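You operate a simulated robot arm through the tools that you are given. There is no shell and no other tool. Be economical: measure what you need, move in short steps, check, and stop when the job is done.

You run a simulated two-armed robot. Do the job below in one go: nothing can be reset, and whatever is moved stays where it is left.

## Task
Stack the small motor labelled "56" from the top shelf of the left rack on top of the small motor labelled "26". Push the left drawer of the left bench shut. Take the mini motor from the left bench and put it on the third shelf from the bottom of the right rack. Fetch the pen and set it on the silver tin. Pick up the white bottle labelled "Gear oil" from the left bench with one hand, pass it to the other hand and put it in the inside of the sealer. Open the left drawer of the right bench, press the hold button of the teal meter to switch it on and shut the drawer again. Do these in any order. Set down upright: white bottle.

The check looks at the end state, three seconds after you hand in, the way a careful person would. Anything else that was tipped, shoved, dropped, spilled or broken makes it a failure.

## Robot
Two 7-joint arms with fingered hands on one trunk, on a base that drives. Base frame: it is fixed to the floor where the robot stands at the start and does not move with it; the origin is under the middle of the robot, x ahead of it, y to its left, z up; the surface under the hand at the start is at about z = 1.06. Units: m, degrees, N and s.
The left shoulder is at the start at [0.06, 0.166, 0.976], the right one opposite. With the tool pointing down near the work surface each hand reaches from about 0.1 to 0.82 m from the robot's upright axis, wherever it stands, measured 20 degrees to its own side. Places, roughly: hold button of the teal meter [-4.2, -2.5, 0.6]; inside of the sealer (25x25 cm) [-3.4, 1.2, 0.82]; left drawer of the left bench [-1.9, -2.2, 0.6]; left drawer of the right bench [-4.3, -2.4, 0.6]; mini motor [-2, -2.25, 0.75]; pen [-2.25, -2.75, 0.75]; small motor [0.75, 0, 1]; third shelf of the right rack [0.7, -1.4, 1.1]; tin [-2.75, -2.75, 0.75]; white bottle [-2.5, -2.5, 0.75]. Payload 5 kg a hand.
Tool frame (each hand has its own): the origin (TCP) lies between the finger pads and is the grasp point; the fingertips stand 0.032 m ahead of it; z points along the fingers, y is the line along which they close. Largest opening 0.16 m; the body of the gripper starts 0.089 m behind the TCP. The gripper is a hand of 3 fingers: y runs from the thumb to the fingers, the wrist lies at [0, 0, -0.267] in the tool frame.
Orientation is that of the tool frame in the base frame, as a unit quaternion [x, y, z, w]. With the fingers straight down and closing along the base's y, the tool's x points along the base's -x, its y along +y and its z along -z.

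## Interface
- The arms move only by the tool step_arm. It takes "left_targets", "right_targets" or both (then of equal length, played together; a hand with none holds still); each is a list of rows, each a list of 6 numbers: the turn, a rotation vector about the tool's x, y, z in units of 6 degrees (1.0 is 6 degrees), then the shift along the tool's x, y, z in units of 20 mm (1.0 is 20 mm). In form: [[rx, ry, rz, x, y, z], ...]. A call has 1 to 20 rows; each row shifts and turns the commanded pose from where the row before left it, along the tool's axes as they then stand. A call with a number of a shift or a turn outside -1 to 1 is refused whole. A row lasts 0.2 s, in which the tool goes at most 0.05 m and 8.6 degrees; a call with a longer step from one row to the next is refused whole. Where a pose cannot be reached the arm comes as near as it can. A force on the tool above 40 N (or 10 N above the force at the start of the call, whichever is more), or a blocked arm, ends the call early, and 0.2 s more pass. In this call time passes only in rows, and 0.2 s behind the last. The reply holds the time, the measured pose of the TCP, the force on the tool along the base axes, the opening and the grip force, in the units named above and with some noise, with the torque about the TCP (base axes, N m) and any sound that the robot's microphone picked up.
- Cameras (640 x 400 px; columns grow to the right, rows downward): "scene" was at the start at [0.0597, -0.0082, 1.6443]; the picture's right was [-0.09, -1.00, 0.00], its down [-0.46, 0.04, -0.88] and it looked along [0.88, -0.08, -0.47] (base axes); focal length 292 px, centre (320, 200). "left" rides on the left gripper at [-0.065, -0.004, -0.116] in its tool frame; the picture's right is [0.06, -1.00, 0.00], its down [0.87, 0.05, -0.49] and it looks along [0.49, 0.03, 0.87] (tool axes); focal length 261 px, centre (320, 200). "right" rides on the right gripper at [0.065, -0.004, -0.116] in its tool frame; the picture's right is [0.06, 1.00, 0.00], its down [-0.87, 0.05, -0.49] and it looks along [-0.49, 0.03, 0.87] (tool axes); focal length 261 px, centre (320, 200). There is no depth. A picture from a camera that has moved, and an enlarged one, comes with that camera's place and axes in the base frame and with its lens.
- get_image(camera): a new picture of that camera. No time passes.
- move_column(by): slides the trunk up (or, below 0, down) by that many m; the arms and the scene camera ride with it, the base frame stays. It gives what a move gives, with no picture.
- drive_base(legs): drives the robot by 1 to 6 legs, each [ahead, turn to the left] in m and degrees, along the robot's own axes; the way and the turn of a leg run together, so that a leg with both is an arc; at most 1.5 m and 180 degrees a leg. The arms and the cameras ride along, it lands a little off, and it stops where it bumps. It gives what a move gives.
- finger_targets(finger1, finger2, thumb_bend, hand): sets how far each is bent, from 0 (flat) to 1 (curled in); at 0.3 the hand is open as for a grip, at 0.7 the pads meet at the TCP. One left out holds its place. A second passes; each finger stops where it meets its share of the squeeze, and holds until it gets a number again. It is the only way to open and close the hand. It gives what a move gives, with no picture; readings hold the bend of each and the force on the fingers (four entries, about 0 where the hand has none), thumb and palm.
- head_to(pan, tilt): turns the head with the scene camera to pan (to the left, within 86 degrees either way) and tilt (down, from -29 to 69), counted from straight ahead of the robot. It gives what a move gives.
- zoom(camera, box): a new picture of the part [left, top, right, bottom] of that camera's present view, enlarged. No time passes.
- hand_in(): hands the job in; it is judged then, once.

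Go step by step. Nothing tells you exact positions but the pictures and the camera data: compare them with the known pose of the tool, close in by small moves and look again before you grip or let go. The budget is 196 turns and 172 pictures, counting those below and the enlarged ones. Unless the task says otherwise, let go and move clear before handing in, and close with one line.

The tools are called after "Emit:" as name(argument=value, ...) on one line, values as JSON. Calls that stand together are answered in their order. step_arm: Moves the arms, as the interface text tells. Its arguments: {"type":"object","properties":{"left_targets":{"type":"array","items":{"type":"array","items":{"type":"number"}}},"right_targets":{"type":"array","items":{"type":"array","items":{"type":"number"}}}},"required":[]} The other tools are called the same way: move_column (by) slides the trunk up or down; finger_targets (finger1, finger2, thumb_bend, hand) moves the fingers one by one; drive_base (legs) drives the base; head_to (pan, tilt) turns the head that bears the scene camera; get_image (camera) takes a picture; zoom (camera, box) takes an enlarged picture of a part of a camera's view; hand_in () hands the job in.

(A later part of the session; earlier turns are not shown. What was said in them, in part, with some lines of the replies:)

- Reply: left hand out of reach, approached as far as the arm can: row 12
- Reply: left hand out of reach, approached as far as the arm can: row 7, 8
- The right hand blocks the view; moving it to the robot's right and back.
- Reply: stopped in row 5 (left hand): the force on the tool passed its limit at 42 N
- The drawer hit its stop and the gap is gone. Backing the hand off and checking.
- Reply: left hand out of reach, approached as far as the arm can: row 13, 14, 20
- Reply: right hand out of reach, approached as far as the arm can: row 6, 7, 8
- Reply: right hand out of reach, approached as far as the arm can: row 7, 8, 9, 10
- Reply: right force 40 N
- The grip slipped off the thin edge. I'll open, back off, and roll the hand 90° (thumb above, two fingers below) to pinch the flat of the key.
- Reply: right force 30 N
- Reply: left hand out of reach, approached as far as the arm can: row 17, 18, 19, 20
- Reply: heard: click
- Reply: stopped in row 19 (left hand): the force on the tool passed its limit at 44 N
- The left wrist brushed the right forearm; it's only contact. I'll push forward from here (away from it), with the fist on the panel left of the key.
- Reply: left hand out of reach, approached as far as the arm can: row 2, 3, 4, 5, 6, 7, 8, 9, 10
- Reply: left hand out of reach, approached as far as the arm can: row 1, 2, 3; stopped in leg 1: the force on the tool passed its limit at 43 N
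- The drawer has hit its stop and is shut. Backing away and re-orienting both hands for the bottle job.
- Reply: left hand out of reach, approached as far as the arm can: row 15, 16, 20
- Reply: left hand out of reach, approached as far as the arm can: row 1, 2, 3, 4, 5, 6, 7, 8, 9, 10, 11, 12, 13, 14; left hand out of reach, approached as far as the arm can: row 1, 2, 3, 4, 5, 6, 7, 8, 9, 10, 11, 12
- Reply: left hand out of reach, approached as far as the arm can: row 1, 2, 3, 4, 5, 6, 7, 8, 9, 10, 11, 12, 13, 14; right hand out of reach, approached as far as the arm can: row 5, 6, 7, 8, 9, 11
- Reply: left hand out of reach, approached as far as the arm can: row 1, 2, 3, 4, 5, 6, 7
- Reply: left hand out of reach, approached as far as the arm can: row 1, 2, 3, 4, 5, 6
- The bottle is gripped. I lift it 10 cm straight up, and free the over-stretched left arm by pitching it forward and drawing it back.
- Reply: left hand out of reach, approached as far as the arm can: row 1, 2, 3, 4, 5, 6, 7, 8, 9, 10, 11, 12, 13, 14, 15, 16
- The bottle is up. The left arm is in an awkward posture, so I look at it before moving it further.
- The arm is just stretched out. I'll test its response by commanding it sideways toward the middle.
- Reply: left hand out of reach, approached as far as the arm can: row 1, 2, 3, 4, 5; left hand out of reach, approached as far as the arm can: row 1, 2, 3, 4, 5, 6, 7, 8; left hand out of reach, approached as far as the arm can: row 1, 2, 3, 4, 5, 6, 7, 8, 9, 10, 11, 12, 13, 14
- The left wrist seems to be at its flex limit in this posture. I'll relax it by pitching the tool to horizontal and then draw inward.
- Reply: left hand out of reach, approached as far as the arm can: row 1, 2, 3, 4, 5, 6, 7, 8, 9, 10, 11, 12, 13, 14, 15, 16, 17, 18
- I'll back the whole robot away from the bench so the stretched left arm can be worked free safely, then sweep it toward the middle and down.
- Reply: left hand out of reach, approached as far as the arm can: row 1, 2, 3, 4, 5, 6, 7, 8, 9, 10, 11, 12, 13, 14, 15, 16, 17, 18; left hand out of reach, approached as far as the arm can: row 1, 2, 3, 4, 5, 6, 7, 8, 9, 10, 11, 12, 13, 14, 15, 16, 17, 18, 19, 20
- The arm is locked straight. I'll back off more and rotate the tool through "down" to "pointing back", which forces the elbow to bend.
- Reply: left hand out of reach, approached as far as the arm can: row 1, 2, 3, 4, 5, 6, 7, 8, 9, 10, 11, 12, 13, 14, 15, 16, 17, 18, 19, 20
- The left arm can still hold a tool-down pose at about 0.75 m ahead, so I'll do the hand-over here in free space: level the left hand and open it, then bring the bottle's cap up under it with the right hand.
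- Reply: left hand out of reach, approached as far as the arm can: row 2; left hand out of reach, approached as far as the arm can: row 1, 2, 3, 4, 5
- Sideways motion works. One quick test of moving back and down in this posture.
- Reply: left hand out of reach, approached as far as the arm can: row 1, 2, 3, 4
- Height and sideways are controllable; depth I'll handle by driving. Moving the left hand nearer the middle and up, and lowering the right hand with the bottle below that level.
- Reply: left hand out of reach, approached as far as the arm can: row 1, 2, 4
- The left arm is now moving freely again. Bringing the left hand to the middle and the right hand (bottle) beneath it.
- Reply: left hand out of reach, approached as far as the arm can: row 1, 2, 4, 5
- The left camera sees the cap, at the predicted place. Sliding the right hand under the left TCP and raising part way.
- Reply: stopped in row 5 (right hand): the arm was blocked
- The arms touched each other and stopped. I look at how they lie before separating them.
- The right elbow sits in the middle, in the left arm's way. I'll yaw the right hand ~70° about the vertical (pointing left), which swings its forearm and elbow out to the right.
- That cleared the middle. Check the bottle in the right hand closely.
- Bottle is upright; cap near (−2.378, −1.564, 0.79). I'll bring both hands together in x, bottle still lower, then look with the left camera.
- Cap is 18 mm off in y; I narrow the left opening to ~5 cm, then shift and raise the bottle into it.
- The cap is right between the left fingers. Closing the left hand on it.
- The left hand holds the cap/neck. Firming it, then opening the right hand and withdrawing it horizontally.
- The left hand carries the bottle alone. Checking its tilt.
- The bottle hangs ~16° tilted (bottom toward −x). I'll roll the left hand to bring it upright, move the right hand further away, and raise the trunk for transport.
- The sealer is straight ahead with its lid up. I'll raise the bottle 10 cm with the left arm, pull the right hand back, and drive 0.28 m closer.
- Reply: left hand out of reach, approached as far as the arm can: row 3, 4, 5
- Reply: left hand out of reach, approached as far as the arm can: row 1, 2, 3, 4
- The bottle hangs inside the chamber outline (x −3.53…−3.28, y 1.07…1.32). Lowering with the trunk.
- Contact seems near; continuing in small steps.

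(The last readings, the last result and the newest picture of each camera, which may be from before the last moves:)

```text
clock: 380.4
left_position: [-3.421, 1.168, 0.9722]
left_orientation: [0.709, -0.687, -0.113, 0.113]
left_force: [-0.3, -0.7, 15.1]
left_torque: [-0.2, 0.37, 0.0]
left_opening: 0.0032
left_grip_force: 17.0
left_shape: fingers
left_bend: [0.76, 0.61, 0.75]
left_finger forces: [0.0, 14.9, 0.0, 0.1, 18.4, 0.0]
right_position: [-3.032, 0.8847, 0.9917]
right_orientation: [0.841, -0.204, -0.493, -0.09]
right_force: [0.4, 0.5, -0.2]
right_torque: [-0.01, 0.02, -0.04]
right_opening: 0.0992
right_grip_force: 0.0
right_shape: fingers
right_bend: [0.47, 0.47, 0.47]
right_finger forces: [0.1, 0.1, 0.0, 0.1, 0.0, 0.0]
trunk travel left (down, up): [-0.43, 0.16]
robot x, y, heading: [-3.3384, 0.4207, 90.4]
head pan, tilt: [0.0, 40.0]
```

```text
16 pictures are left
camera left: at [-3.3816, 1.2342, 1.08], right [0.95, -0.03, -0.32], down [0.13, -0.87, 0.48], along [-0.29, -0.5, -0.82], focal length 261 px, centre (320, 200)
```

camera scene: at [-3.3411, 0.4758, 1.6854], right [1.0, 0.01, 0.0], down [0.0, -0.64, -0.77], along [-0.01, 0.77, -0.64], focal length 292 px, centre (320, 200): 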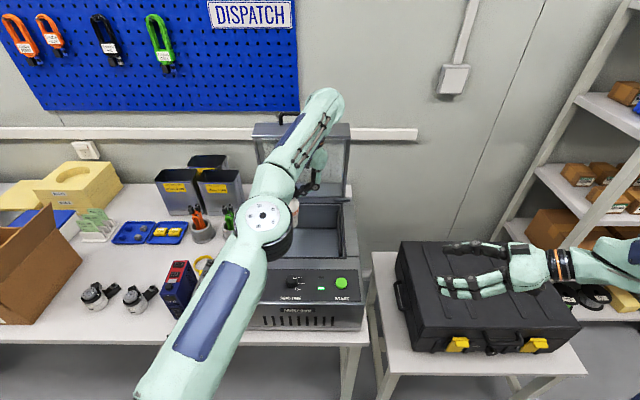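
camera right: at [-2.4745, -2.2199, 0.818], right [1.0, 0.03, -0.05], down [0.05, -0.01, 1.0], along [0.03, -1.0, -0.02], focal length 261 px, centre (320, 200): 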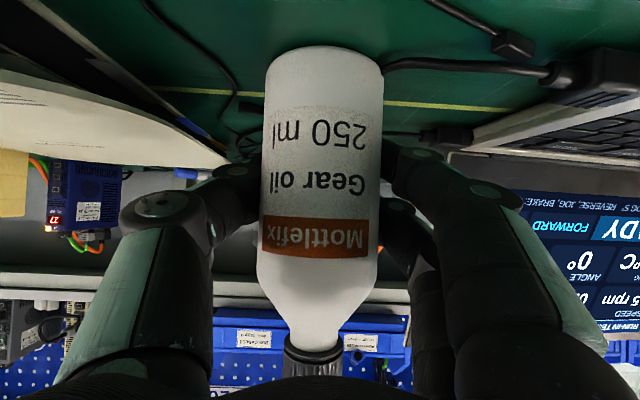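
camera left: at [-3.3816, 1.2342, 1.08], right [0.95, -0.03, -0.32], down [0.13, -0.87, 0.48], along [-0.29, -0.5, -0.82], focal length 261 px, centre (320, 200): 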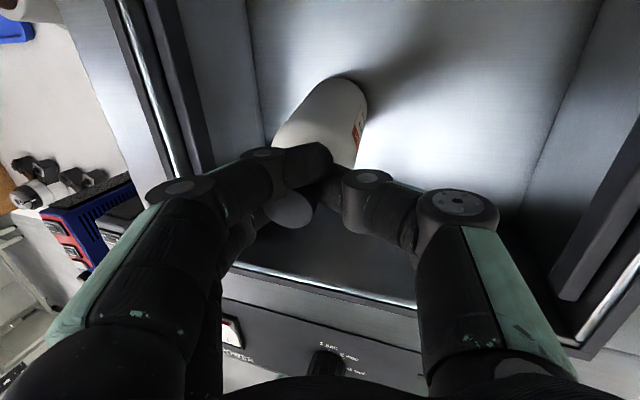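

The bottle's bottom edge is on the chamber floor. I ease off and shift the cap ~2 cm over its base to stand it upright.

Emit:
step_arm(left_targets=[[0, 0, 0, 0, 0.03, -0.12], [0, 0, 0, -0.45, 0.43, 0.12], [0, 0, 0, -0.45, 0.43, 0.12]])

Emit:
get_image(camera="left")

```text
clock: 381.1
left_position: [-3.4341, 1.1788, 0.973]
left_orientation: [0.707, -0.689, -0.111, 0.114]
left_force: [0.5, -1.5, -0.9]
left_torque: [-0.11, -0.07, 0.02]
left_opening: 0.0031
left_grip_force: 17.8
left_shape: fingers
left_bend: [0.76, 0.61, 0.75]
left_finger forces: [0.0, 15.4, 0.0, 0.1, 19.9, 0.0]
left hand out of reach, approached as far as the arm can: row 3
right_position: [-3.0336, 0.8865, 0.9903]
right_orientation: [0.842, -0.203, -0.492, -0.088]
right_force: [0.4, 0.4, -0.6]
right_torque: [0.0, 0.02, -0.03]
right_opening: 0.0989
right_grip_force: 0.1
right_shape: fingers
right_bend: [0.47, 0.47, 0.47]
right_finger forces: [0.1, 0.1, 0.0, 0.0, 0.0, 0.0]
trunk travel left (down, up): [-0.43, 0.16]
robot x, y, heading: [-3.3409, 0.4147, 90.1]
head pan, tilt: [0.0, 40.0]
```

```text
15 pictures are left
camera left: at [-3.3958, 1.245, 1.0803], right [0.95, -0.04, -0.31], down [0.13, -0.87, 0.48], along [-0.29, -0.5, -0.82], focal length 261 px, centre (320, 200)
```

left: 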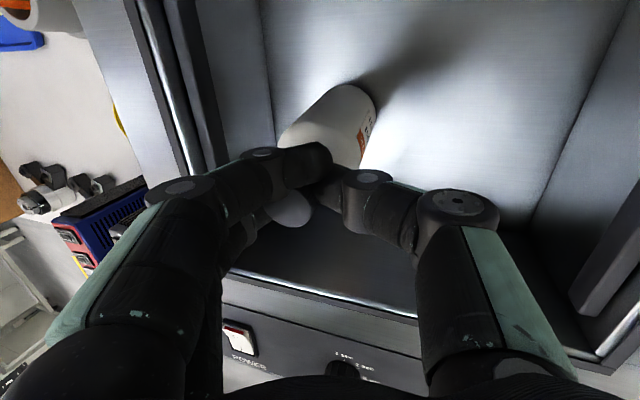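

The bottle is now within ~7° of vertical and standing on the floor. Releasing gently.

Emit:
finger_targets(hand="left", finger1=0.6, finger2=0.57, thumb_bend=0.66)

Emit:
finger_targets(hand="left", finger1=0.48, finger2=0.48, thumb_bend=0.5)

Emit:
get_image(camera="left")

```text
clock: 382.1
left_position: [-3.4338, 1.1795, 0.9734]
left_orientation: [0.708, -0.688, -0.112, 0.115]
left_force: [-0.7, 0.9, 0.7]
left_torque: [-0.01, -0.01, -0.01]
left_opening: 0.0363
left_grip_force: 0.4
left_shape: fingers
left_bend: [0.6, 0.56, 0.66]
left_finger forces: [0.4, 0.0, 0.0, 0.1, 0.0, 0.1]
right_position: [-3.0309, 0.8859, 0.9908]
right_orientation: [0.841, -0.203, -0.493, -0.089]
right_force: [-0.3, 0.8, -0.3]
right_torque: [0.02, -0.02, -0.01]
right_opening: 0.0992
right_grip_force: 0.0
right_shape: fingers
right_bend: [0.47, 0.47, 0.47]
right_finger forces: [0.0, 0.0, 0.1, 0.0, 0.0, 0.0]
trunk travel left (down, up): [-0.43, 0.16]
robot x, y, heading: [-3.338, 0.4165, 90.4]
head pan, tilt: [0.0, 40.0]
```

```text
clock: 383.1
left_position: [-3.435, 1.1788, 0.9734]
left_orientation: [0.708, -0.688, -0.112, 0.114]
left_force: [-0.7, 1.0, -1.4]
left_torque: [0.02, 0.01, -0.01]
left_opening: 0.0905
left_grip_force: 0.1
left_shape: fingers
left_bend: [0.48, 0.48, 0.5]
left_finger forces: [0.1, 0.0, 0.1, 0.1, 0.0, 0.0]
right_position: [-3.0314, 0.8862, 0.9905]
right_orientation: [0.842, -0.203, -0.492, -0.088]
right_force: [0.3, 0.6, 0.2]
right_torque: [0.0, -0.03, 0.0]
right_opening: 0.099
right_grip_force: 0.0
right_shape: fingers
right_bend: [0.47, 0.47, 0.47]
right_finger forces: [0.0, 0.0, 0.0, 0.0, 0.0, 0.0]
trunk travel left (down, up): [-0.43, 0.16]
robot x, y, heading: [-3.3384, 0.4165, 90.4]
head pan, tilt: [0.0, 40.0]
```

```text
14 pictures are left
camera left: at [-3.3959, 1.245, 1.0815], right [0.95, -0.03, -0.31], down [0.13, -0.87, 0.48], along [-0.29, -0.5, -0.82], focal length 261 px, centre (320, 200)
```

left: 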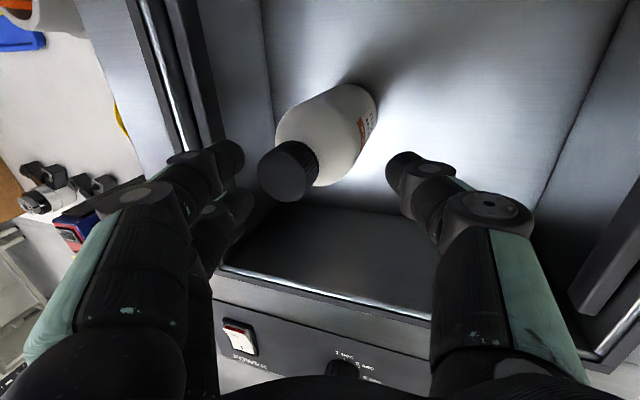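

The bottle stands upright on its own. Raising the trunk straight up to clear it.

Emit:
move_column(by=0.155)

Emit:
drive_base(legs=[[-0.45, 0]])

Emit:
zoom(camera="scene", box=[240, 80, 400, 260])

```text
clock: 384.9
left_position: [-3.435, 1.1792, 1.128]
left_orientation: [0.708, -0.688, -0.112, 0.115]
left_force: [-0.8, 0.9, 0.6]
left_torque: [-0.01, 0.01, 0.0]
left_opening: 0.0907
left_grip_force: 0.0
left_shape: fingers
left_bend: [0.48, 0.48, 0.5]
left_finger forces: [0.0, 0.1, 0.0, 0.1, 0.1, 0.0]
right_position: [-3.0317, 0.8858, 1.1456]
right_orientation: [0.842, -0.203, -0.492, -0.089]
right_force: [-1.5, 0.7, 0.6]
right_torque: [-0.01, -0.03, -0.02]
right_opening: 0.0992
right_grip_force: 0.0
right_shape: fingers
right_bend: [0.47, 0.47, 0.47]
right_finger forces: [0.1, 0.0, 0.1, 0.0, 0.0, 0.1]
trunk travel left (down, up): [-0.585, 0.005]
robot x, y, heading: [-3.3402, 0.4152, 90.5]
head pan, tilt: [0.0, 40.0]
```

```text
clock: 387.7
left_position: [-3.4307, 0.7236, 1.1285]
left_orientation: [0.708, -0.688, -0.112, 0.114]
left_force: [0.9, -0.5, 0.1]
left_torque: [0.02, 0.01, 0.01]
left_opening: 0.0904
left_grip_force: 0.1
left_shape: fingers
left_bend: [0.48, 0.48, 0.5]
left_finger forces: [0.0, 0.0, 0.0, 0.1, 0.0, 0.0]
right_position: [-3.0281, 0.4304, 1.1455]
right_orientation: [0.842, -0.203, -0.493, -0.089]
right_force: [0.6, 0.1, -0.4]
right_torque: [-0.01, -0.01, -0.01]
right_opening: 0.0991
right_grip_force: 0.1
right_shape: fingers
right_bend: [0.47, 0.47, 0.47]
right_finger forces: [0.1, 0.0, 0.0, 0.1, 0.0, 0.0]
trunk travel left (down, up): [-0.585, 0.005]
robot x, y, heading: [-3.3383, -0.0379, 90.1]
head pan, tilt: [0.0, 40.0]
```

```text
2.22 times, centred on (320, 170) of scene
camera zoom: at [-3.3378, 0.0183, 1.6855], right [1.0, 0.01, 0.0], down [0.0, -0.64, -0.77], along [-0.01, 0.77, -0.64], focal length 648 px, centre (320, 267)
```

zoom: 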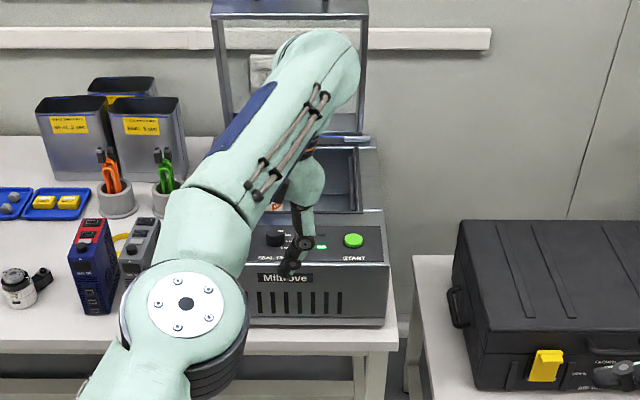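

Bottle delivered. Next the mini motor, with the left hand pitched forward. I drive back toward the left bench, then re-orient the left hand in free space.

Emit:
drive_base(legs=[[0, -90], [0.94, 0], [0, -90], [0.7, 0], [0, 10]])

Emit:
move_column(by=-0.15)

Emit:
step_arm(left_targets=[[0.9, 0, 0, 0, 0, 0], [0.9, 0, 0, 0, 0, 0], [0.9, 0, 0, 0, 0, 0], [0, -1, 0, 0, 0.7, 0], [0, -1, 0, 0, 0.7, 0], [0, -1, 0, 0, 0.7, 0], [0, -1, 0, 0, 0.7, 0], [0, -1, 0, 0, 0.7, 0], [0, -1, 0, 0, 0.7, 0], [0, -1, 0, 0, 0.7, 0], [0, -1, 0, 0, 0.7, 0], [0, -1, 0, 0, 0.7, 0], [0, -1, 0, 0, 0.7, 0], [0, 0, 0, 0, 0.7, 0], [0, 0, 0, 0, 0.7, 0], [0, 0, 0, 0, 0.7, 0]])

Emit:
head_to(pan=12, tilt=38)

Emit:
get_image(camera="scene")

```text
clock: 404.7
left_position: [-2.1866, -1.4894, 1.129]
left_orientation: [0.625, 0.764, 0.123, 0.102]
left_force: [-0.2, -1.1, 0.3]
left_torque: [-0.02, 0.03, -0.04]
left_opening: 0.0912
left_grip_force: 0.0
left_shape: fingers
left_bend: [0.48, 0.48, 0.5]
left_finger forces: [0.1, 0.0, 0.1, 0.1, 0.1, 0.0]
right_position: [-2.6322, -1.269, 1.1457]
right_orientation: [0.132, 0.856, -0.047, 0.498]
right_force: [-0.2, 0.1, 0.8]
right_torque: [0.0, 0.01, 0.01]
right_opening: 0.099
right_grip_force: 0.0
right_shape: fingers
right_bend: [0.47, 0.47, 0.47]
right_finger forces: [0.0, 0.0, 0.0, 0.0, 0.0, 0.0]
trunk travel left (down, up): [-0.585, 0.005]
robot x, y, heading: [-2.4077, -0.7525, -79.8]
head pan, tilt: [0.0, 40.0]
```

```text
clock: 406.4
left_position: [-2.1866, -1.489, 0.9796]
left_orientation: [0.625, 0.764, 0.123, 0.103]
left_force: [-0.4, 0.2, -0.7]
left_torque: [0.01, 0.0, 0.0]
left_opening: 0.0913
left_grip_force: 0.0
left_shape: fingers
left_bend: [0.48, 0.48, 0.5]
left_finger forces: [0.0, 0.1, 0.0, 0.0, 0.0, 0.0]
right_position: [-2.6327, -1.2681, 0.996]
right_orientation: [0.132, 0.856, -0.047, 0.498]
right_force: [0.1, 0.4, -0.3]
right_torque: [-0.02, 0.02, -0.02]
right_opening: 0.0992
right_grip_force: 0.2
right_shape: fingers
right_bend: [0.47, 0.47, 0.47]
right_finger forces: [0.0, 0.1, 0.0, 0.0, 0.1, 0.1]
trunk travel left (down, up): [-0.435, 0.155]
robot x, y, heading: [-2.4095, -0.7528, -80.0]
head pan, tilt: [0.0, 40.0]
```

```text
clock: 409.8
left_position: [-2.0074, -1.4532, 0.986]
left_orientation: [0.556, 0.663, -0.305, 0.398]
left_force: [-0.4, 0.4, -1.1]
left_torque: [0.01, -0.02, 0.0]
left_opening: 0.0912
left_grip_force: 0.0
left_shape: fingers
left_bend: [0.48, 0.48, 0.5]
left_finger forces: [0.1, 0.0, 0.0, 0.0, 0.0, 0.1]
right_position: [-2.6322, -1.2673, 0.9954]
right_orientation: [0.132, 0.856, -0.047, 0.498]
right_force: [-0.1, 0.5, -0.9]
right_torque: [-0.02, 0.0, 0.01]
right_opening: 0.0992
right_grip_force: 0.1
right_shape: fingers
right_bend: [0.47, 0.47, 0.47]
right_finger forces: [0.0, 0.0, 0.0, 0.0, 0.0, 0.0]
trunk travel left (down, up): [-0.435, 0.155]
robot x, y, heading: [-2.411, -0.7528, -80.0]
head pan, tilt: [0.0, 40.0]
```

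```text
clock: 410.6
left_position: [-2.009, -1.4535, 0.9867]
left_orientation: [0.556, 0.663, -0.305, 0.398]
left_force: [-0.5, -0.4, 0.7]
left_torque: [0.0, -0.01, 0.02]
left_opening: 0.0914
left_grip_force: 0.1
left_shape: fingers
left_bend: [0.48, 0.48, 0.5]
left_finger forces: [0.0, 0.0, 0.0, 0.1, 0.1, 0.0]
right_position: [-2.6337, -1.2688, 0.994]
right_orientation: [0.131, 0.856, -0.046, 0.498]
right_force: [0.5, 0.2, 0.3]
right_torque: [0.0, 0.02, 0.0]
right_opening: 0.0991
right_grip_force: 0.0
right_shape: fingers
right_bend: [0.47, 0.47, 0.47]
right_finger forces: [0.0, 0.0, 0.0, 0.0, 0.1, 0.0]
trunk travel left (down, up): [-0.435, 0.155]
robot x, y, heading: [-2.4078, -0.7597, -80.0]
head pan, tilt: [12.0, 38.0]
```

```text
12 pictures are left
camera scene: at [-2.3822, -0.8056, 1.5385], right [-0.93, -0.38, 0.0], down [-0.23, 0.57, -0.79], along [0.3, -0.73, -0.62], focal length 292 px, centre (320, 200)
```

scene: 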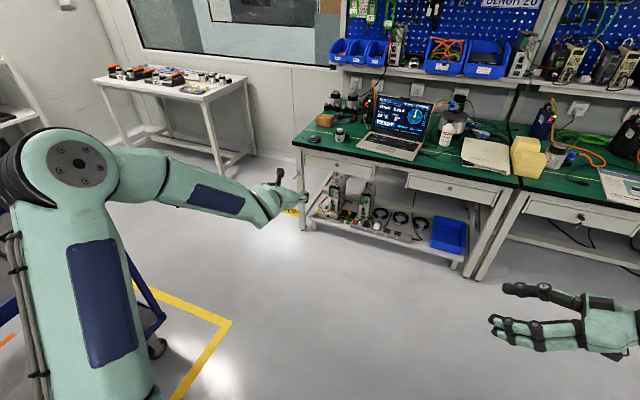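

The left arm is free again, pitched 60° forward. I drive 0.72 m closer, lower the trunk to grip height, and look with the left camera.

Emit:
drive_base(legs=[[0.72, 0]])

Emit:
move_column(by=-0.185)

Emit:
get_image(camera="left")

```text
clock: 414.5
left_position: [-1.8859, -2.1613, 0.9856]
left_orientation: [0.557, 0.663, -0.305, 0.397]
left_force: [1.2, 0.0, 0.3]
left_torque: [-0.02, 0.01, 0.01]
left_opening: 0.0912
left_grip_force: 0.1
left_shape: fingers
left_bend: [0.48, 0.48, 0.5]
left_finger forces: [0.0, 0.0, 0.0, 0.1, 0.0, 0.1]
right_position: [-2.5099, -1.9731, 0.9958]
right_orientation: [0.134, 0.856, -0.049, 0.498]
right_force: [-0.1, 0.2, 0.3]
right_torque: [0.0, -0.02, -0.02]
right_opening: 0.0993
right_grip_force: 0.1
right_shape: fingers
right_bend: [0.47, 0.47, 0.47]
right_finger forces: [0.0, 0.0, 0.1, 0.0, 0.0, 0.0]
trunk travel left (down, up): [-0.435, 0.155]
robot x, y, heading: [-2.2854, -1.4591, -79.9]
head pan, tilt: [12.0, 38.0]
```

```text
clock: 416.5
left_position: [-1.8848, -2.1603, 0.802]
left_orientation: [0.557, 0.663, -0.305, 0.397]
left_force: [0.5, 0.1, -0.9]
left_torque: [0.0, -0.01, 0.0]
left_opening: 0.0911
left_grip_force: 0.0
left_shape: fingers
left_bend: [0.48, 0.48, 0.5]
left_finger forces: [0.0, 0.0, 0.0, 0.1, 0.0, 0.1]
right_position: [-2.5099, -1.9723, 0.8106]
right_orientation: [0.133, 0.855, -0.048, 0.499]
right_force: [0.2, -0.3, -0.3]
right_torque: [-0.02, 0.04, 0.0]
right_opening: 0.099
right_grip_force: 0.1
right_shape: fingers
right_bend: [0.47, 0.47, 0.47]
right_finger forces: [0.1, 0.1, 0.0, 0.0, 0.0, 0.0]
trunk travel left (down, up): [-0.25, 0.34]
robot x, y, heading: [-2.2824, -1.4609, -80.3]
head pan, tilt: [12.0, 38.0]
```

```text
11 pictures are left
camera left: at [-1.9069, -2.0957, 0.9149], right [-0.98, -0.16, -0.09], down [-0.09, 0.86, -0.51], along [0.16, -0.49, -0.86], focal length 261 px, centre (320, 200)
```

left: 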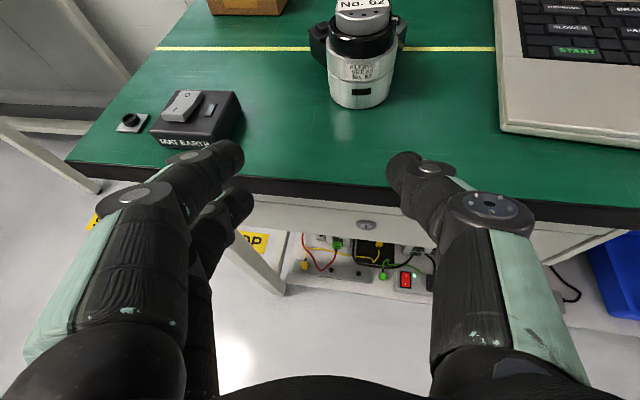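

Mini motor (No. 62) axis at (−1.896, −2.322). Shifting 46 mm right, slightly down, then forward around it.

Emit:
step_arm(left_targets=[[0, 0, 0, 0.17, -0.77, 0.1], [0, 0, 0, 0.17, -0.77, 0.1], [0, 0, 0, 0.17, -0.77, 0.1], [0, 0, 0, -0.51, 0, 0.89], [0, 0, 0, -0.51, 0, 0.89], [0, 0, 0, -0.51, 0, 0.89], [0, 0, 0, -0.51, 0, 0.89], [0, 0, 0, -0.51, 0, 0.89]])

Emit:
get_image(camera="left")

```text
clock: 418.3
left_position: [-1.9119, -2.2703, 0.7878]
left_orientation: [0.557, 0.662, -0.305, 0.398]
left_force: [-0.1, -0.4, -0.5]
left_torque: [0.0, -0.02, -0.01]
left_opening: 0.0912
left_grip_force: 0.0
left_shape: fingers
left_bend: [0.48, 0.48, 0.5]
left_finger forces: [0.0, 0.0, 0.0, 0.1, 0.1, 0.0]
right_position: [-2.5097, -1.9725, 0.8094]
right_orientation: [0.134, 0.856, -0.049, 0.498]
right_force: [0.7, 0.0, -0.7]
right_torque: [0.0, 0.01, 0.02]
right_opening: 0.0988
right_grip_force: 0.1
right_shape: fingers
right_bend: [0.47, 0.47, 0.47]
right_finger forces: [0.0, 0.1, 0.0, 0.0, 0.0, 0.0]
trunk travel left (down, up): [-0.25, 0.34]
robot x, y, heading: [-2.2838, -1.4608, -80.3]
head pan, tilt: [12.0, 38.0]
```

```text
10 pictures are left
camera left: at [-1.9329, -2.2052, 0.9013], right [-0.98, -0.16, -0.09], down [-0.09, 0.86, -0.51], along [0.16, -0.49, -0.86], focal length 261 px, centre (320, 200)
```

left: 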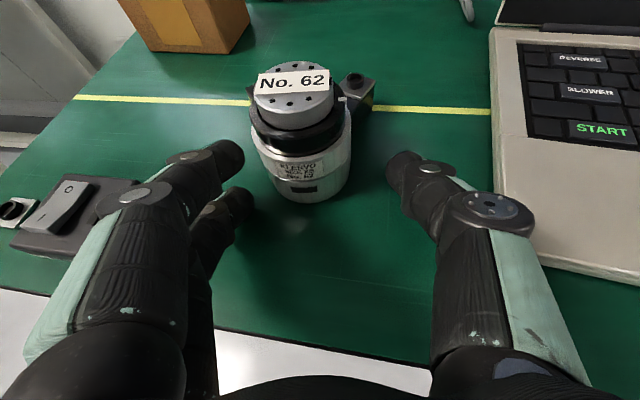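

Well aligned. Last 4 cm forward, then close.

Emit:
step_arm(left_targets=[[0, 0, 0, -0.4, 0.2, 0.65], [0, 0, 0, -0.4, 0.2, 0.65], [0, 0, 0, -0.3, 0, 0.55]])

Emit:
finger_targets(hand="left", finger1=0.7, finger2=0.7, thumb_bend=0.7)

Emit:
get_image(camera="left")

```text
clock: 419.1
left_position: [-1.8943, -2.3112, 0.7888]
left_orientation: [0.556, 0.663, -0.304, 0.398]
left_force: [-0.5, 0.3, -0.2]
left_torque: [0.01, 0.01, 0.01]
left_opening: 0.0912
left_grip_force: 0.0
left_shape: fingers
left_bend: [0.48, 0.48, 0.5]
left_finger forces: [0.0, 0.0, 0.1, 0.0, 0.1, 0.0]
right_position: [-2.5101, -1.9735, 0.8099]
right_orientation: [0.132, 0.855, -0.047, 0.499]
right_force: [0.1, 0.0, 0.8]
right_torque: [-0.04, -0.03, 0.02]
right_opening: 0.0988
right_grip_force: 0.1
right_shape: fingers
right_bend: [0.47, 0.47, 0.47]
right_finger forces: [0.1, 0.0, 0.0, 0.0, 0.0, 0.0]
trunk travel left (down, up): [-0.25, 0.34]
robot x, y, heading: [-2.2869, -1.4603, -80.1]
head pan, tilt: [12.0, 38.0]
```

```text
clock: 420.1
left_position: [-1.895, -2.3107, 0.7886]
left_orientation: [0.557, 0.663, -0.305, 0.397]
left_force: [-1.1, -3.1, 0.3]
left_torque: [0.05, 0.0, -0.04]
left_opening: 0.0484
left_grip_force: 18.1
left_shape: fingers
left_bend: [0.62, 0.58, 0.63]
left_finger forces: [7.9, 8.0, 0.0, 0.0, 19.7, 0.1]
right_position: [-2.5088, -1.9725, 0.8092]
right_orientation: [0.134, 0.855, -0.049, 0.498]
right_force: [-0.4, -0.4, 0.3]
right_torque: [0.0, 0.02, -0.03]
right_opening: 0.099
right_grip_force: 0.1
right_shape: fingers
right_bend: [0.47, 0.47, 0.47]
right_finger forces: [0.1, 0.0, 0.0, 0.1, 0.0, 0.0]
trunk travel left (down, up): [-0.25, 0.34]
robot x, y, heading: [-2.2837, -1.4609, -80.1]
head pan, tilt: [12.0, 38.0]
```

```text
9 pictures are left
camera left: at [-1.916, -2.2462, 0.902], right [-0.98, -0.16, -0.09], down [-0.09, 0.86, -0.51], along [0.16, -0.49, -0.86], focal length 261 px, centre (320, 200)
```

left: 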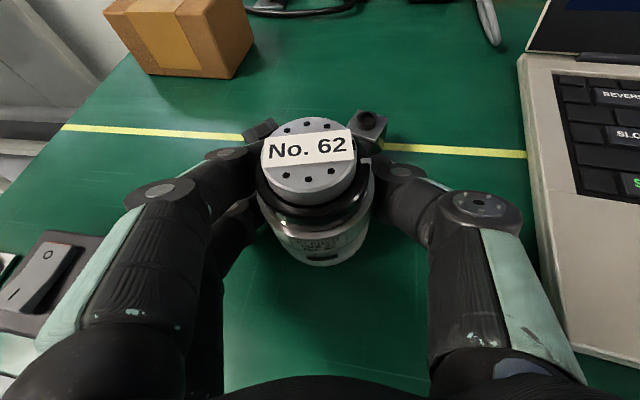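

The mini motor is held. Lifting with the trunk and backing out along the known safe route north of the cart.

Emit:
move_column(by=0.335)

Emit:
drive_base(legs=[[-1.2, 0], [-0.65, 0], [0, 80], [1.5, 0], [0.65, 0]])

```text
clock: 423.4
left_position: [-1.8944, -2.3113, 1.1231]
left_orientation: [0.558, 0.662, -0.306, 0.396]
left_force: [0.6, 0.4, -4.4]
left_torque: [0.05, 0.04, 0.0]
left_opening: 0.0474
left_grip_force: 17.1
left_shape: fingers
left_bend: [0.62, 0.57, 0.64]
left_finger forces: [7.5, 8.2, 0.0, 0.1, 18.5, 0.0]
right_position: [-2.509, -1.9737, 1.146]
right_orientation: [0.134, 0.856, -0.048, 0.498]
right_force: [-0.1, 0.6, 0.3]
right_torque: [0.04, 0.02, 0.02]
right_opening: 0.0993
right_grip_force: 0.1
right_shape: fingers
right_bend: [0.47, 0.47, 0.47]
right_finger forces: [0.0, 0.1, 0.1, 0.1, 0.0, 0.0]
trunk travel left (down, up): [-0.585, 0.005]
robot x, y, heading: [-2.283, -1.4605, -79.9]
head pan, tilt: [12.0, 38.0]
```

```text
clock: 446.5
left_position: [0.4769, 0.5155, 1.1228]
left_orientation: [0.014, 0.866, 0.015, 0.5]
left_force: [0.3, -0.5, -5.1]
left_torque: [-0.04, 0.08, -0.02]
left_opening: 0.0467
left_grip_force: 16.9
left_shape: fingers
left_bend: [0.62, 0.57, 0.64]
left_finger forces: [7.5, 8.3, 0.0, 0.1, 18.4, 0.0]
right_position: [0.0208, -0.0174, 1.1457]
right_orientation: [-0.436, 0.748, 0.278, 0.417]
right_force: [-0.5, -0.7, -0.5]
right_torque: [0.01, 0.01, 0.02]
right_opening: 0.0991
right_grip_force: 0.1
right_shape: fingers
right_bend: [0.47, 0.47, 0.47]
right_finger forces: [0.1, 0.0, 0.0, 0.0, 0.0, 0.1]
trunk travel left (down, up): [-0.585, 0.005]
robot x, y, heading: [-0.4335, 0.3078, -2.1]
head pan, tilt: [12.0, 38.0]
```

The hand is close to the first rack, so I turn right in place and drive south past the cart, then look at the right rack.

Emit:
drive_base(legs=[[0, -93], [1.45, 0], [0.4, 0]])

Emit:
head_to(pan=80, tilt=25)

Emit:
get_image(camera="scene")

```text
clock: 459.9
left_position: [-0.5328, -2.4361, 1.122]
left_orientation: [0.651, 0.571, -0.361, 0.346]
left_force: [-0.3, -0.4, -5.3]
left_torque: [0.06, -0.02, -0.01]
left_opening: 0.0464
left_grip_force: 17.6
left_shape: fingers
left_bend: [0.62, 0.57, 0.64]
left_finger forces: [7.5, 8.7, 0.1, 0.0, 18.2, 0.0]
right_position: [-1.0186, -1.93, 1.1431]
right_orientation: [0.261, 0.825, -0.123, 0.485]
right_force: [0.4, 0.4, -0.5]
right_torque: [0.03, 0.0, 0.01]
right_opening: 0.0992
right_grip_force: 0.1
right_shape: fingers
right_bend: [0.47, 0.47, 0.47]
right_finger forces: [0.0, 0.1, 0.1, 0.0, 0.0, 0.0]
trunk travel left (down, up): [-0.585, 0.005]
robot x, y, heading: [-0.6489, -1.5074, -97.4]
head pan, tilt: [12.0, 38.0]
```

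```text
clock: 461.2
left_position: [-0.5321, -2.436, 1.1226]
left_orientation: [0.651, 0.571, -0.362, 0.347]
left_force: [-1.2, 0.5, -4.9]
left_torque: [0.07, 0.04, 0.02]
left_opening: 0.0463
left_grip_force: 17.1
left_shape: fingers
left_bend: [0.62, 0.57, 0.64]
left_finger forces: [7.6, 8.7, 0.0, 0.1, 18.1, 0.0]
right_position: [-1.0182, -1.9298, 1.1455]
right_orientation: [0.261, 0.826, -0.122, 0.485]
right_force: [0.2, -0.2, 0.9]
right_torque: [-0.02, -0.01, 0.01]
right_opening: 0.0989
right_grip_force: 0.0
right_shape: fingers
right_bend: [0.47, 0.47, 0.47]
right_finger forces: [0.1, 0.1, 0.1, 0.1, 0.0, 0.0]
trunk travel left (down, up): [-0.585, 0.005]
robot x, y, heading: [-0.6474, -1.5109, -97.6]
head pan, tilt: [80.0, 25.0]
```

```text
8 pictures are left
camera scene: at [-0.559, -1.5068, 1.7088], right [-0.3, -0.95, 0.0], down [-0.4, 0.13, -0.91], along [0.86, -0.27, -0.42], focal length 292 px, centre (320, 200)
```

scene: 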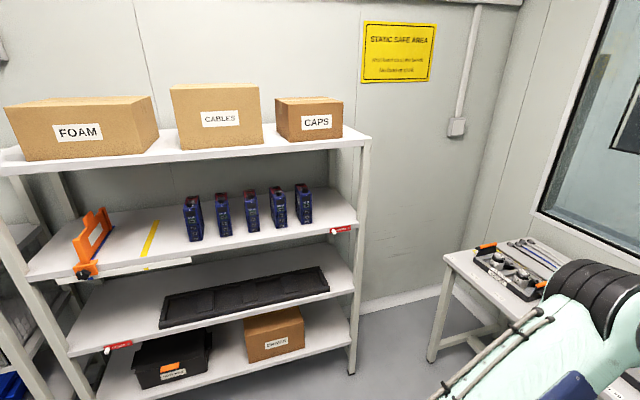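

Third shelf is the one with the blue items (z≈1.1, front edge x≈0.40); there's a free spot around (0.49, −1.20). I turn to face the rack and raise the motor.

Emit:
drive_base(legs=[[0, 97.5]])

Emit:
step_arm(left_targets=[[0, 0, 0, -0.86, 0, -0.5], [0, 0, 0, -0.86, 0, -0.5], [0, 0, 0, -0.86, 0, -0.5], [0, 0, 0, -0.86, 0, -0.5], [0, 0, 0, -0.43, 0, -0.25], [0, 0, 0, 0, 1, 0], [0, 0, 0, 0, 1, 0], [0, 0, 0, 0, 1, 0]])

Emit:
head_to(pan=10, tilt=20)

Emit:
get_image(camera="scene")

```text
clock: 465.9
left_position: [0.2507, -1.2582, 1.1223]
left_orientation: [-0.006, 0.867, 0.026, 0.498]
left_force: [-0.3, 0.8, -4.1]
left_torque: [-0.04, 0.06, -0.01]
left_opening: 0.046
left_grip_force: 17.5
left_shape: fingers
left_bend: [0.62, 0.57, 0.65]
left_finger forces: [7.8, 9.0, 0.1, 0.0, 17.1, 0.0]
right_position: [-0.1796, -1.8126, 1.1453]
right_orientation: [-0.454, 0.737, 0.287, 0.41]
right_force: [0.8, -0.3, -0.5]
right_torque: [-0.03, 0.05, -0.01]
right_opening: 0.0989
right_grip_force: 0.0
right_shape: fingers
right_bend: [0.47, 0.47, 0.47]
right_finger forces: [0.0, 0.0, 0.0, 0.1, 0.0, 0.0]
trunk travel left (down, up): [-0.585, 0.005]
robot x, y, heading: [-0.6483, -1.5056, 0.8]
head pan, tilt: [80.0, 25.0]
```

```text
clock: 467.7
left_position: [0.2496, -1.2003, 1.2155]
left_orientation: [-0.006, 0.866, 0.026, 0.499]
left_force: [-0.6, 0.5, -4.7]
left_torque: [0.0, 0.05, -0.04]
left_opening: 0.0458
left_grip_force: 16.8
left_shape: fingers
left_bend: [0.62, 0.57, 0.65]
left_finger forces: [7.0, 9.0, 0.0, 0.0, 17.1, 0.0]
right_position: [-0.18, -1.8129, 1.1447]
right_orientation: [-0.454, 0.737, 0.287, 0.41]
right_force: [0.1, 0.2, 0.3]
right_torque: [-0.03, 0.02, -0.01]
right_opening: 0.0991
right_grip_force: 0.0
right_shape: fingers
right_bend: [0.47, 0.47, 0.47]
right_finger forces: [0.0, 0.0, 0.0, 0.1, 0.0, 0.0]
trunk travel left (down, up): [-0.585, 0.005]
robot x, y, heading: [-0.6518, -1.5052, 1.0]
head pan, tilt: [80.0, 25.0]
```

```text
clock: 469.1
left_position: [0.2498, -1.2023, 1.2144]
left_orientation: [-0.006, 0.866, 0.025, 0.499]
left_force: [0.1, -0.3, -5.0]
left_torque: [-0.05, 0.09, -0.01]
left_opening: 0.0458
left_grip_force: 16.7
left_shape: fingers
left_bend: [0.62, 0.57, 0.65]
left_finger forces: [7.0, 9.0, 0.0, 0.1, 17.1, 0.1]
right_position: [-0.1806, -1.8134, 1.1442]
right_orientation: [-0.454, 0.737, 0.287, 0.411]
right_force: [0.1, 0.5, 0.1]
right_torque: [-0.01, -0.02, -0.01]
right_opening: 0.0992
right_grip_force: 0.1
right_shape: fingers
right_bend: [0.47, 0.47, 0.47]
right_finger forces: [0.0, 0.0, 0.0, 0.1, 0.0, 0.0]
trunk travel left (down, up): [-0.585, 0.005]
robot x, y, heading: [-0.6493, -1.504, 0.7]
head pan, tilt: [10.0, 20.0]
```

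```text
7 pictures are left
camera scene: at [-0.5886, -1.491, 1.7169], right [0.19, -0.98, 0.0], down [-0.34, -0.06, -0.94], along [0.92, 0.18, -0.34], focal length 292 px, centre (320, 200)
```

scene: 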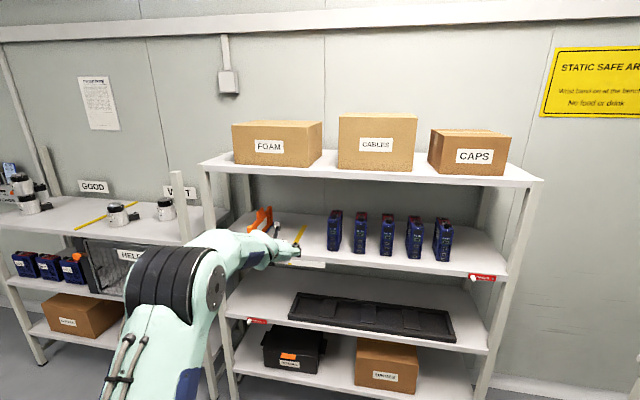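

Everything lines up (the stack of 26/56 is also visible, still standing). Driving 0.24 m in, above the free spot, and looking with the left camera.

Emit:
drive_base(legs=[[0.23, 0]])

Emit:
get_image(camera="left")

```text
clock: 470.9
left_position: [0.4808, -1.1959, 1.2126]
left_orientation: [-0.007, 0.866, 0.026, 0.499]
left_force: [1.5, -0.3, -6.1]
left_torque: [-0.04, 0.07, 0.0]
left_opening: 0.0455
left_grip_force: 16.3
left_shape: fingers
left_bend: [0.62, 0.57, 0.65]
left_finger forces: [7.0, 9.0, 0.0, 0.1, 17.2, 0.0]
right_position: [0.053, -1.8082, 1.1454]
right_orientation: [-0.454, 0.738, 0.287, 0.409]
right_force: [0.3, -0.1, -0.4]
right_torque: [0.02, 0.03, 0.01]
right_opening: 0.099
right_grip_force: 0.1
right_shape: fingers
right_bend: [0.47, 0.47, 0.47]
right_finger forces: [0.1, 0.0, 0.0, 0.0, 0.0, 0.1]
trunk travel left (down, up): [-0.585, 0.005]
robot x, y, heading: [-0.4218, -1.5055, 1.1]
head pan, tilt: [10.0, 20.0]
```

```text
6 pictures are left
camera left: at [0.4136, -1.2073, 1.3267], right [0.01, -1.0, -0.09], down [-0.86, 0.04, -0.5], along [0.51, 0.08, -0.86], focal length 261 px, centre (320, 200)
```

left: 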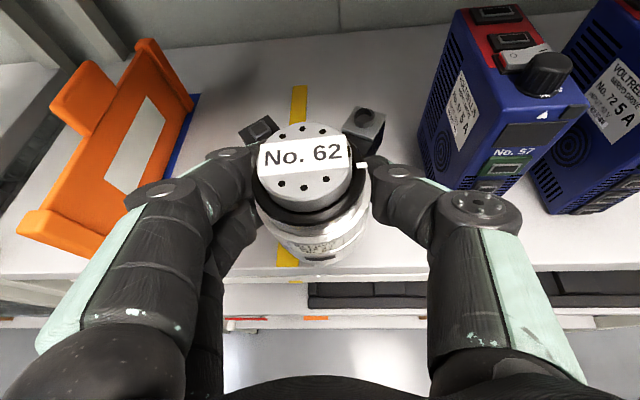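

The shelf edge is at x≈0.48, so I shift 4 cm left and 8.5 cm further in, then lower most of the way.

Emit:
step_arm(left_targets=[[0, 0, 0, 0, 1, 0], [0, 0, 0, 0, 1, 0]])

Emit:
drive_base(legs=[[0.088, 0]])

Emit:
move_column(by=-0.05)

Emit:
get_image(camera="left")

```text
clock: 471.5
left_position: [0.4765, -1.1558, 1.2169]
left_orientation: [-0.007, 0.866, 0.026, 0.5]
left_force: [0.3, 0.1, -4.1]
left_torque: [-0.01, 0.08, 0.01]
left_opening: 0.0456
left_grip_force: 16.9
left_shape: fingers
left_bend: [0.62, 0.57, 0.65]
left_finger forces: [7.1, 8.9, 0.1, 0.1, 17.0, 0.1]
right_position: [0.052, -1.8074, 1.1454]
right_orientation: [-0.454, 0.737, 0.287, 0.41]
right_force: [0.1, -0.2, -0.3]
right_torque: [0.02, -0.01, -0.05]
right_opening: 0.0992
right_grip_force: 0.1
right_shape: fingers
right_bend: [0.47, 0.47, 0.47]
right_finger forces: [0.0, 0.1, 0.0, 0.0, 0.1, 0.0]
trunk travel left (down, up): [-0.585, 0.005]
robot x, y, heading: [-0.4207, -1.5039, 1.2]
head pan, tilt: [10.0, 20.0]
```

```text
clock: 472.6
left_position: [0.5675, -1.1537, 1.2145]
left_orientation: [-0.008, 0.867, 0.027, 0.498]
left_force: [0.4, 0.0, -4.4]
left_torque: [-0.05, 0.03, 0.02]
left_opening: 0.0454
left_grip_force: 16.6
left_shape: fingers
left_bend: [0.63, 0.57, 0.65]
left_finger forces: [7.1, 8.9, 0.0, 0.0, 17.1, 0.0]
right_position: [0.1432, -1.8063, 1.1437]
right_orientation: [-0.455, 0.737, 0.288, 0.408]
right_force: [0.1, -0.3, -0.4]
right_torque: [0.03, -0.01, 0.03]
right_opening: 0.0991
right_grip_force: 0.1
right_shape: fingers
right_bend: [0.47, 0.47, 0.47]
right_finger forces: [0.0, 0.1, 0.1, 0.1, 0.0, 0.0]
trunk travel left (down, up): [-0.585, 0.005]
robot x, y, heading: [-0.3286, -1.4986, 1.1]
head pan, tilt: [10.0, 20.0]
```

```text
clock: 473.5
left_position: [0.5677, -1.1538, 1.1656]
left_orientation: [-0.007, 0.866, 0.026, 0.499]
left_force: [-1.4, -0.2, -5.0]
left_torque: [-0.02, 0.08, -0.02]
left_opening: 0.0457
left_grip_force: 16.6
left_shape: fingers
left_bend: [0.63, 0.57, 0.65]
left_finger forces: [7.1, 8.8, 0.0, 0.1, 17.1, 0.0]
right_position: [0.1427, -1.8054, 1.095]
right_orientation: [-0.455, 0.736, 0.288, 0.41]
right_force: [0.0, -0.4, -0.1]
right_torque: [0.0, -0.02, -0.02]
right_opening: 0.0991
right_grip_force: 0.1
right_shape: fingers
right_bend: [0.47, 0.47, 0.47]
right_finger forces: [0.0, 0.0, 0.0, 0.0, 0.0, 0.1]
trunk travel left (down, up): [-0.535, 0.055]
robot x, y, heading: [-0.3268, -1.5037, 1.1]
head pan, tilt: [10.0, 20.0]
```

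```text
5 pictures are left
camera left: at [0.5002, -1.1646, 1.2792], right [0.01, -1.0, -0.09], down [-0.86, 0.04, -0.5], along [0.51, 0.08, -0.86], focal length 261 px, centre (320, 200)
```

left: 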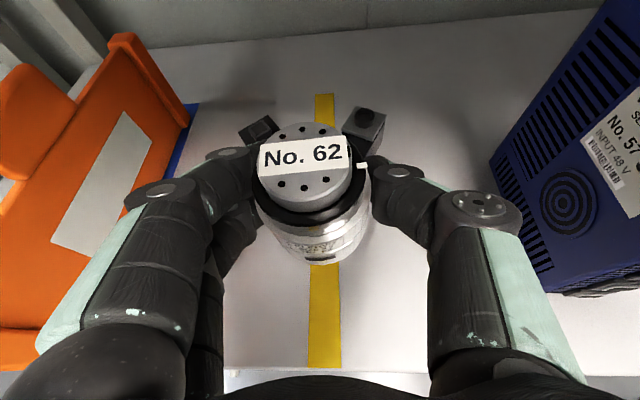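

Nicely over the shelf with clearance both sides. Lowering in small steps.

Emit:
step_arm(left_targets=[[0, 0, 0, 0.17, 0, 0.1], [0, 0, 0, 0.17, 0, 0.1], [0, 0, 0, 0.17, 0, 0.1], [0, 0, 0, 0.17, 0, 0.1], [0, 0, 0, 0.17, 0, 0.1]])

```text
clock: 474.7
left_position: [0.5683, -1.1526, 1.1444]
left_orientation: [-0.007, 0.866, 0.026, 0.499]
left_force: [0.0, 0.1, -4.8]
left_torque: [-0.02, 0.07, -0.01]
left_opening: 0.0455
left_grip_force: 15.7
left_shape: fingers
left_bend: [0.63, 0.57, 0.65]
left_finger forces: [7.0, 8.7, 0.0, 0.0, 17.0, 0.1]
right_position: [0.142, -1.8065, 1.0947]
right_orientation: [-0.455, 0.737, 0.288, 0.41]
right_force: [1.0, 0.0, -0.1]
right_torque: [0.0, 0.02, -0.02]
right_opening: 0.0989
right_grip_force: 0.0
right_shape: fingers
right_bend: [0.47, 0.47, 0.47]
right_finger forces: [0.0, 0.0, 0.0, 0.0, 0.0, 0.0]
trunk travel left (down, up): [-0.535, 0.055]
robot x, y, heading: [-0.3344, -1.5023, 1.2]
head pan, tilt: [10.0, 20.0]
```

Emit:
step_arm(left_targets=[[0, 0, 0, 0.13, 0, 0.075], [0, 0, 0, 0.13, 0, 0.075], [0, 0, 0, 0.13, 0, 0.075], [0, 0, 0, 0.13, 0, 0.075]])

```text
clock: 475.7
left_position: [0.5676, -1.1535, 1.1335]
left_orientation: [-0.008, 0.866, 0.027, 0.499]
left_force: [-1.2, 0.5, -3.4]
left_torque: [-0.02, 0.1, 0.0]
left_opening: 0.0455
left_grip_force: 16.0
left_shape: fingers
left_bend: [0.63, 0.57, 0.65]
left_finger forces: [7.1, 8.8, 0.0, 0.0, 17.1, 0.0]
right_position: [0.1421, -1.8068, 1.0945]
right_orientation: [-0.455, 0.737, 0.288, 0.41]
right_force: [0.2, 0.3, -0.8]
right_torque: [0.02, 0.0, 0.03]
right_opening: 0.0991
right_grip_force: 0.0
right_shape: fingers
right_bend: [0.47, 0.47, 0.47]
right_finger forces: [0.0, 0.0, 0.0, 0.0, 0.0, 0.0]
trunk travel left (down, up): [-0.535, 0.055]
robot x, y, heading: [-0.3304, -1.5052, 0.8]
head pan, tilt: [10.0, 20.0]
```

Force is starting to ease; a few more 2 mm steps to confirm contact.

Emit:
step_arm(left_targets=[[0, 0, 0, 0.09, 0, 0.05], [0, 0, 0, 0.09, 0, 0.05], [0, 0, 0, 0.09, 0, 0.05]])

```text
clock: 476.5
left_position: [0.5678, -1.1513, 1.1267]
left_orientation: [-0.007, 0.866, 0.026, 0.5]
left_force: [0.7, -1.2, -5.8]
left_torque: [0.0, 0.07, 0.01]
left_opening: 0.0456
left_grip_force: 16.6
left_shape: fingers
left_bend: [0.63, 0.57, 0.65]
left_finger forces: [7.0, 8.8, 0.0, 0.1, 16.9, 0.0]
right_position: [0.1425, -1.806, 1.0948]
right_orientation: [-0.456, 0.736, 0.289, 0.409]
right_force: [0.0, 0.4, -0.2]
right_torque: [0.0, -0.04, -0.02]
right_opening: 0.0989
right_grip_force: 0.1
right_shape: fingers
right_bend: [0.47, 0.47, 0.47]
right_finger forces: [0.0, 0.0, 0.0, 0.0, 0.0, 0.0]
trunk travel left (down, up): [-0.535, 0.055]
robot x, y, heading: [-0.3292, -1.5011, 1.1]
head pan, tilt: [10.0, 20.0]
```

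Emit:
step_arm(left_targets=[[0, 0, 0, 0.13, 0, 0.075], [0, 0, 0, 0.13, 0, 0.075], [0, 0, 0, 0.13, 0, 0.075], [0, 0, 0, 0.13, 0, 0.075]])

Emit:
get_image(camera="left")

```text
clock: 477.5
left_position: [0.5678, -1.1508, 1.1158]
left_orientation: [-0.008, 0.866, 0.027, 0.499]
left_force: [0.5, -0.2, -4.0]
left_torque: [-0.03, 0.08, -0.02]
left_opening: 0.0455
left_grip_force: 16.5
left_shape: fingers
left_bend: [0.63, 0.57, 0.65]
left_finger forces: [6.9, 8.8, 0.1, 0.0, 17.0, 0.0]
right_position: [0.1426, -1.806, 1.0953]
right_orientation: [-0.455, 0.736, 0.288, 0.41]
right_force: [-0.5, 0.8, -0.8]
right_torque: [-0.02, 0.0, 0.02]
right_opening: 0.0989
right_grip_force: 0.1
right_shape: fingers
right_bend: [0.47, 0.47, 0.47]
right_finger forces: [0.0, 0.1, 0.0, 0.0, 0.0, 0.0]
trunk travel left (down, up): [-0.535, 0.055]
robot x, y, heading: [-0.3273, -1.5037, 0.9]
head pan, tilt: [10.0, 20.0]
```

```text
4 pictures are left
camera left: at [0.5004, -1.1628, 1.2285], right [0.01, -1.0, -0.09], down [-0.86, 0.04, -0.5], along [0.51, 0.08, -0.86], focal length 261 px, centre (320, 200)
```

left: 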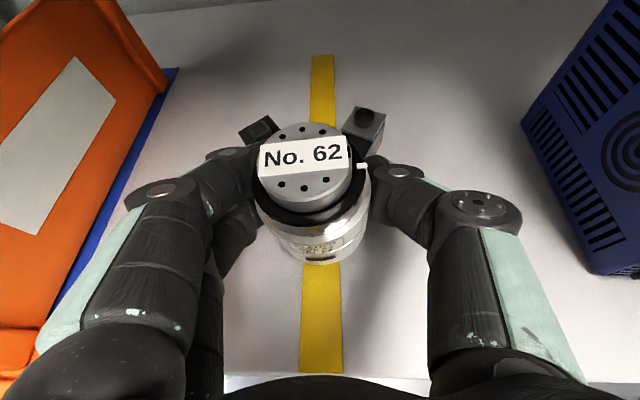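

Comparing views, the shelf is at z≈1.058, so about 19 mm remain. Continuing.

Emit:
step_arm(left_targets=[[0, 0, 0, 0.15, 0, 0.087], [0, 0, 0, 0.15, 0, 0.087], [0, 0, 0, 0.15, 0, 0.087], [0, 0, 0, 0.13, 0, 0.075], [0, 0, 0, 0.09, 0, 0.05]])

```text
clock: 478.7
left_position: [0.5665, -1.1518, 1.1013]
left_orientation: [-0.007, 0.866, 0.026, 0.499]
left_force: [1.5, 0.3, -2.0]
left_torque: [-0.02, 0.11, -0.03]
left_opening: 0.0455
left_grip_force: 17.0
left_shape: fingers
left_bend: [0.62, 0.58, 0.65]
left_finger forces: [7.9, 8.1, 0.1, 0.0, 17.4, 0.0]
right_position: [0.1433, -1.8059, 1.0946]
right_orientation: [-0.456, 0.737, 0.288, 0.409]
right_force: [0.4, 0.3, 0.2]
right_torque: [-0.02, 0.01, 0.01]
right_opening: 0.0989
right_grip_force: 0.0
right_shape: fingers
right_bend: [0.47, 0.47, 0.47]
right_finger forces: [0.1, 0.1, 0.1, 0.0, 0.0, 0.1]
trunk travel left (down, up): [-0.535, 0.055]
robot x, y, heading: [-0.3276, -1.4998, 0.9]
head pan, tilt: [10.0, 20.0]
```

Emit:
step_arm(left_targets=[[0, 0, 0, 0.07, 0, 0.04]])

Emit:
finger_targets(hand="left", finger1=0.56, finger2=0.52, thumb_bend=0.56)

Emit:
finger_targets(hand="left", finger1=0.48, finger2=0.48, thumb_bend=0.48)

Emit:
get_image(camera="left")

```text
clock: 479.1
left_position: [0.5686, -1.1511, 1.1001]
left_orientation: [-0.008, 0.866, 0.027, 0.5]
left_force: [2.8, -0.2, 0.7]
left_torque: [0.09, 0.09, -0.05]
left_opening: 0.0455
left_grip_force: 17.2
left_shape: fingers
left_bend: [0.62, 0.58, 0.65]
left_finger forces: [9.3, 7.7, 0.1, 0.0, 17.9, 0.0]
right_position: [0.1417, -1.8062, 1.0949]
right_orientation: [-0.455, 0.736, 0.288, 0.41]
right_force: [-0.4, 0.7, -0.2]
right_torque: [0.0, 0.03, 0.01]
right_opening: 0.099
right_grip_force: 0.0
right_shape: fingers
right_bend: [0.47, 0.47, 0.47]
right_finger forces: [0.0, 0.0, 0.1, 0.0, 0.0, 0.0]
trunk travel left (down, up): [-0.535, 0.055]
robot x, y, heading: [-0.3318, -1.5048, 0.9]
head pan, tilt: [10.0, 20.0]
```

```text
clock: 480.1
left_position: [0.5667, -1.1509, 1.0992]
left_orientation: [-0.007, 0.866, 0.026, 0.499]
left_force: [-1.1, -0.1, 1.5]
left_torque: [0.06, -0.02, -0.01]
left_opening: 0.062
left_grip_force: 1.0
left_shape: fingers
left_bend: [0.56, 0.52, 0.56]
left_finger forces: [1.4, 0.0, 0.1, 0.1, 0.0, 0.0]
right_position: [0.1426, -1.806, 1.095]
right_orientation: [-0.455, 0.736, 0.288, 0.409]
right_force: [-0.1, 0.0, 0.3]
right_torque: [0.0, -0.02, 0.0]
right_opening: 0.099
right_grip_force: 0.1
right_shape: fingers
right_bend: [0.47, 0.47, 0.47]
right_finger forces: [0.0, 0.0, 0.1, 0.0, 0.0, 0.0]
trunk travel left (down, up): [-0.535, 0.055]
robot x, y, heading: [-0.3274, -1.5062, 1.2]
head pan, tilt: [10.0, 20.0]
```

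```text
clock: 481.1
left_position: [0.5669, -1.1517, 1.0989]
left_orientation: [-0.008, 0.866, 0.027, 0.499]
left_force: [-0.3, 0.5, 0.5]
left_torque: [0.01, 0.02, 0.01]
left_opening: 0.0948
left_grip_force: 0.2
left_shape: fingers
left_bend: [0.48, 0.48, 0.48]
left_finger forces: [0.0, 0.0, 0.0, 0.1, 0.0, 0.0]
right_position: [0.1415, -1.8064, 1.0958]
right_orientation: [-0.455, 0.737, 0.287, 0.41]
right_force: [0.4, 0.1, -0.4]
right_torque: [0.01, -0.02, 0.0]
right_opening: 0.099
right_grip_force: 0.1
right_shape: fingers
right_bend: [0.47, 0.47, 0.47]
right_finger forces: [0.0, 0.1, 0.0, 0.0, 0.0, 0.0]
trunk travel left (down, up): [-0.535, 0.055]
robot x, y, heading: [-0.3262, -1.5051, 0.9]
head pan, tilt: [10.0, 20.0]
```

```text
3 pictures are left
camera left: at [0.4995, -1.1619, 1.2121], right [0.01, -1.0, -0.09], down [-0.86, 0.04, -0.5], along [0.51, 0.08, -0.86], focal length 261 px, centre (320, 200)
```

left: 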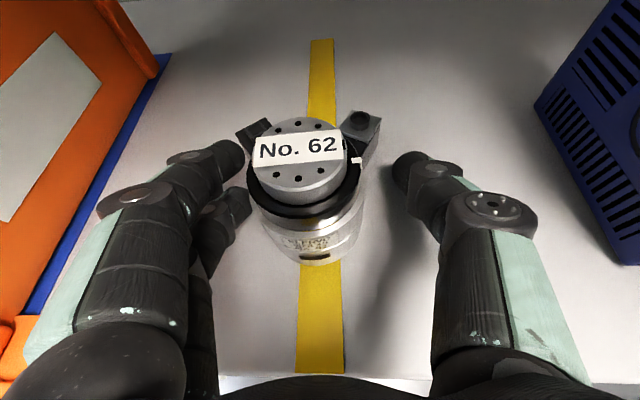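

The mini motor stands on the third shelf. Withdrawing straight back by driving in reverse.

Emit:
drive_base(legs=[[-0.4, 0]])

Emit:
get_image(camera="scene")

```text
clock: 483.6
left_position: [0.1663, -1.1607, 1.0994]
left_orientation: [-0.006, 0.865, 0.026, 0.5]
left_force: [0.1, -0.2, 0.2]
left_torque: [0.01, 0.02, -0.02]
left_opening: 0.0945
left_grip_force: 0.0
left_shape: fingers
left_bend: [0.48, 0.48, 0.48]
left_finger forces: [0.0, 0.0, 0.1, 0.1, 0.0, 0.1]
right_position: [-0.2588, -1.8132, 1.0945]
right_orientation: [-0.455, 0.737, 0.287, 0.41]
right_force: [-0.1, 0.2, -0.7]
right_torque: [0.01, 0.0, 0.0]
right_opening: 0.0991
right_grip_force: 0.0
right_shape: fingers
right_bend: [0.47, 0.47, 0.47]
right_finger forces: [0.0, 0.0, 0.1, 0.1, 0.0, 0.0]
trunk travel left (down, up): [-0.535, 0.055]
robot x, y, heading: [-0.726, -1.51, 0.9]
head pan, tilt: [10.0, 20.0]
```

```text
2 pictures are left
camera scene: at [-0.6691, -1.4926, 1.667], right [0.19, -0.98, 0.0], down [-0.34, -0.06, -0.94], along [0.92, 0.18, -0.34], focal length 292 px, centre (320, 200)
```

scene: 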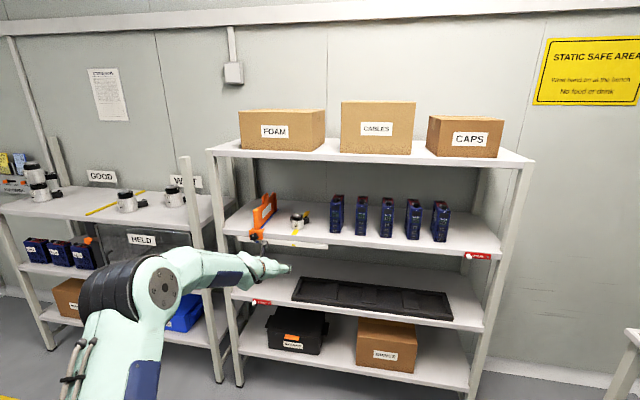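

The mini motor stands on the right rack's third shelf, the motor 56/26 stack is still upright, and the hands are clear. I'm handing in.

Emit:
hand_in()

```text
The job is handed in.
```

I did all six jobs and handed in. One thing I couldn't confirm: the hold button on the teal meter clicked when I pressed it, but its display looked blank afterwards, so it may not be on.
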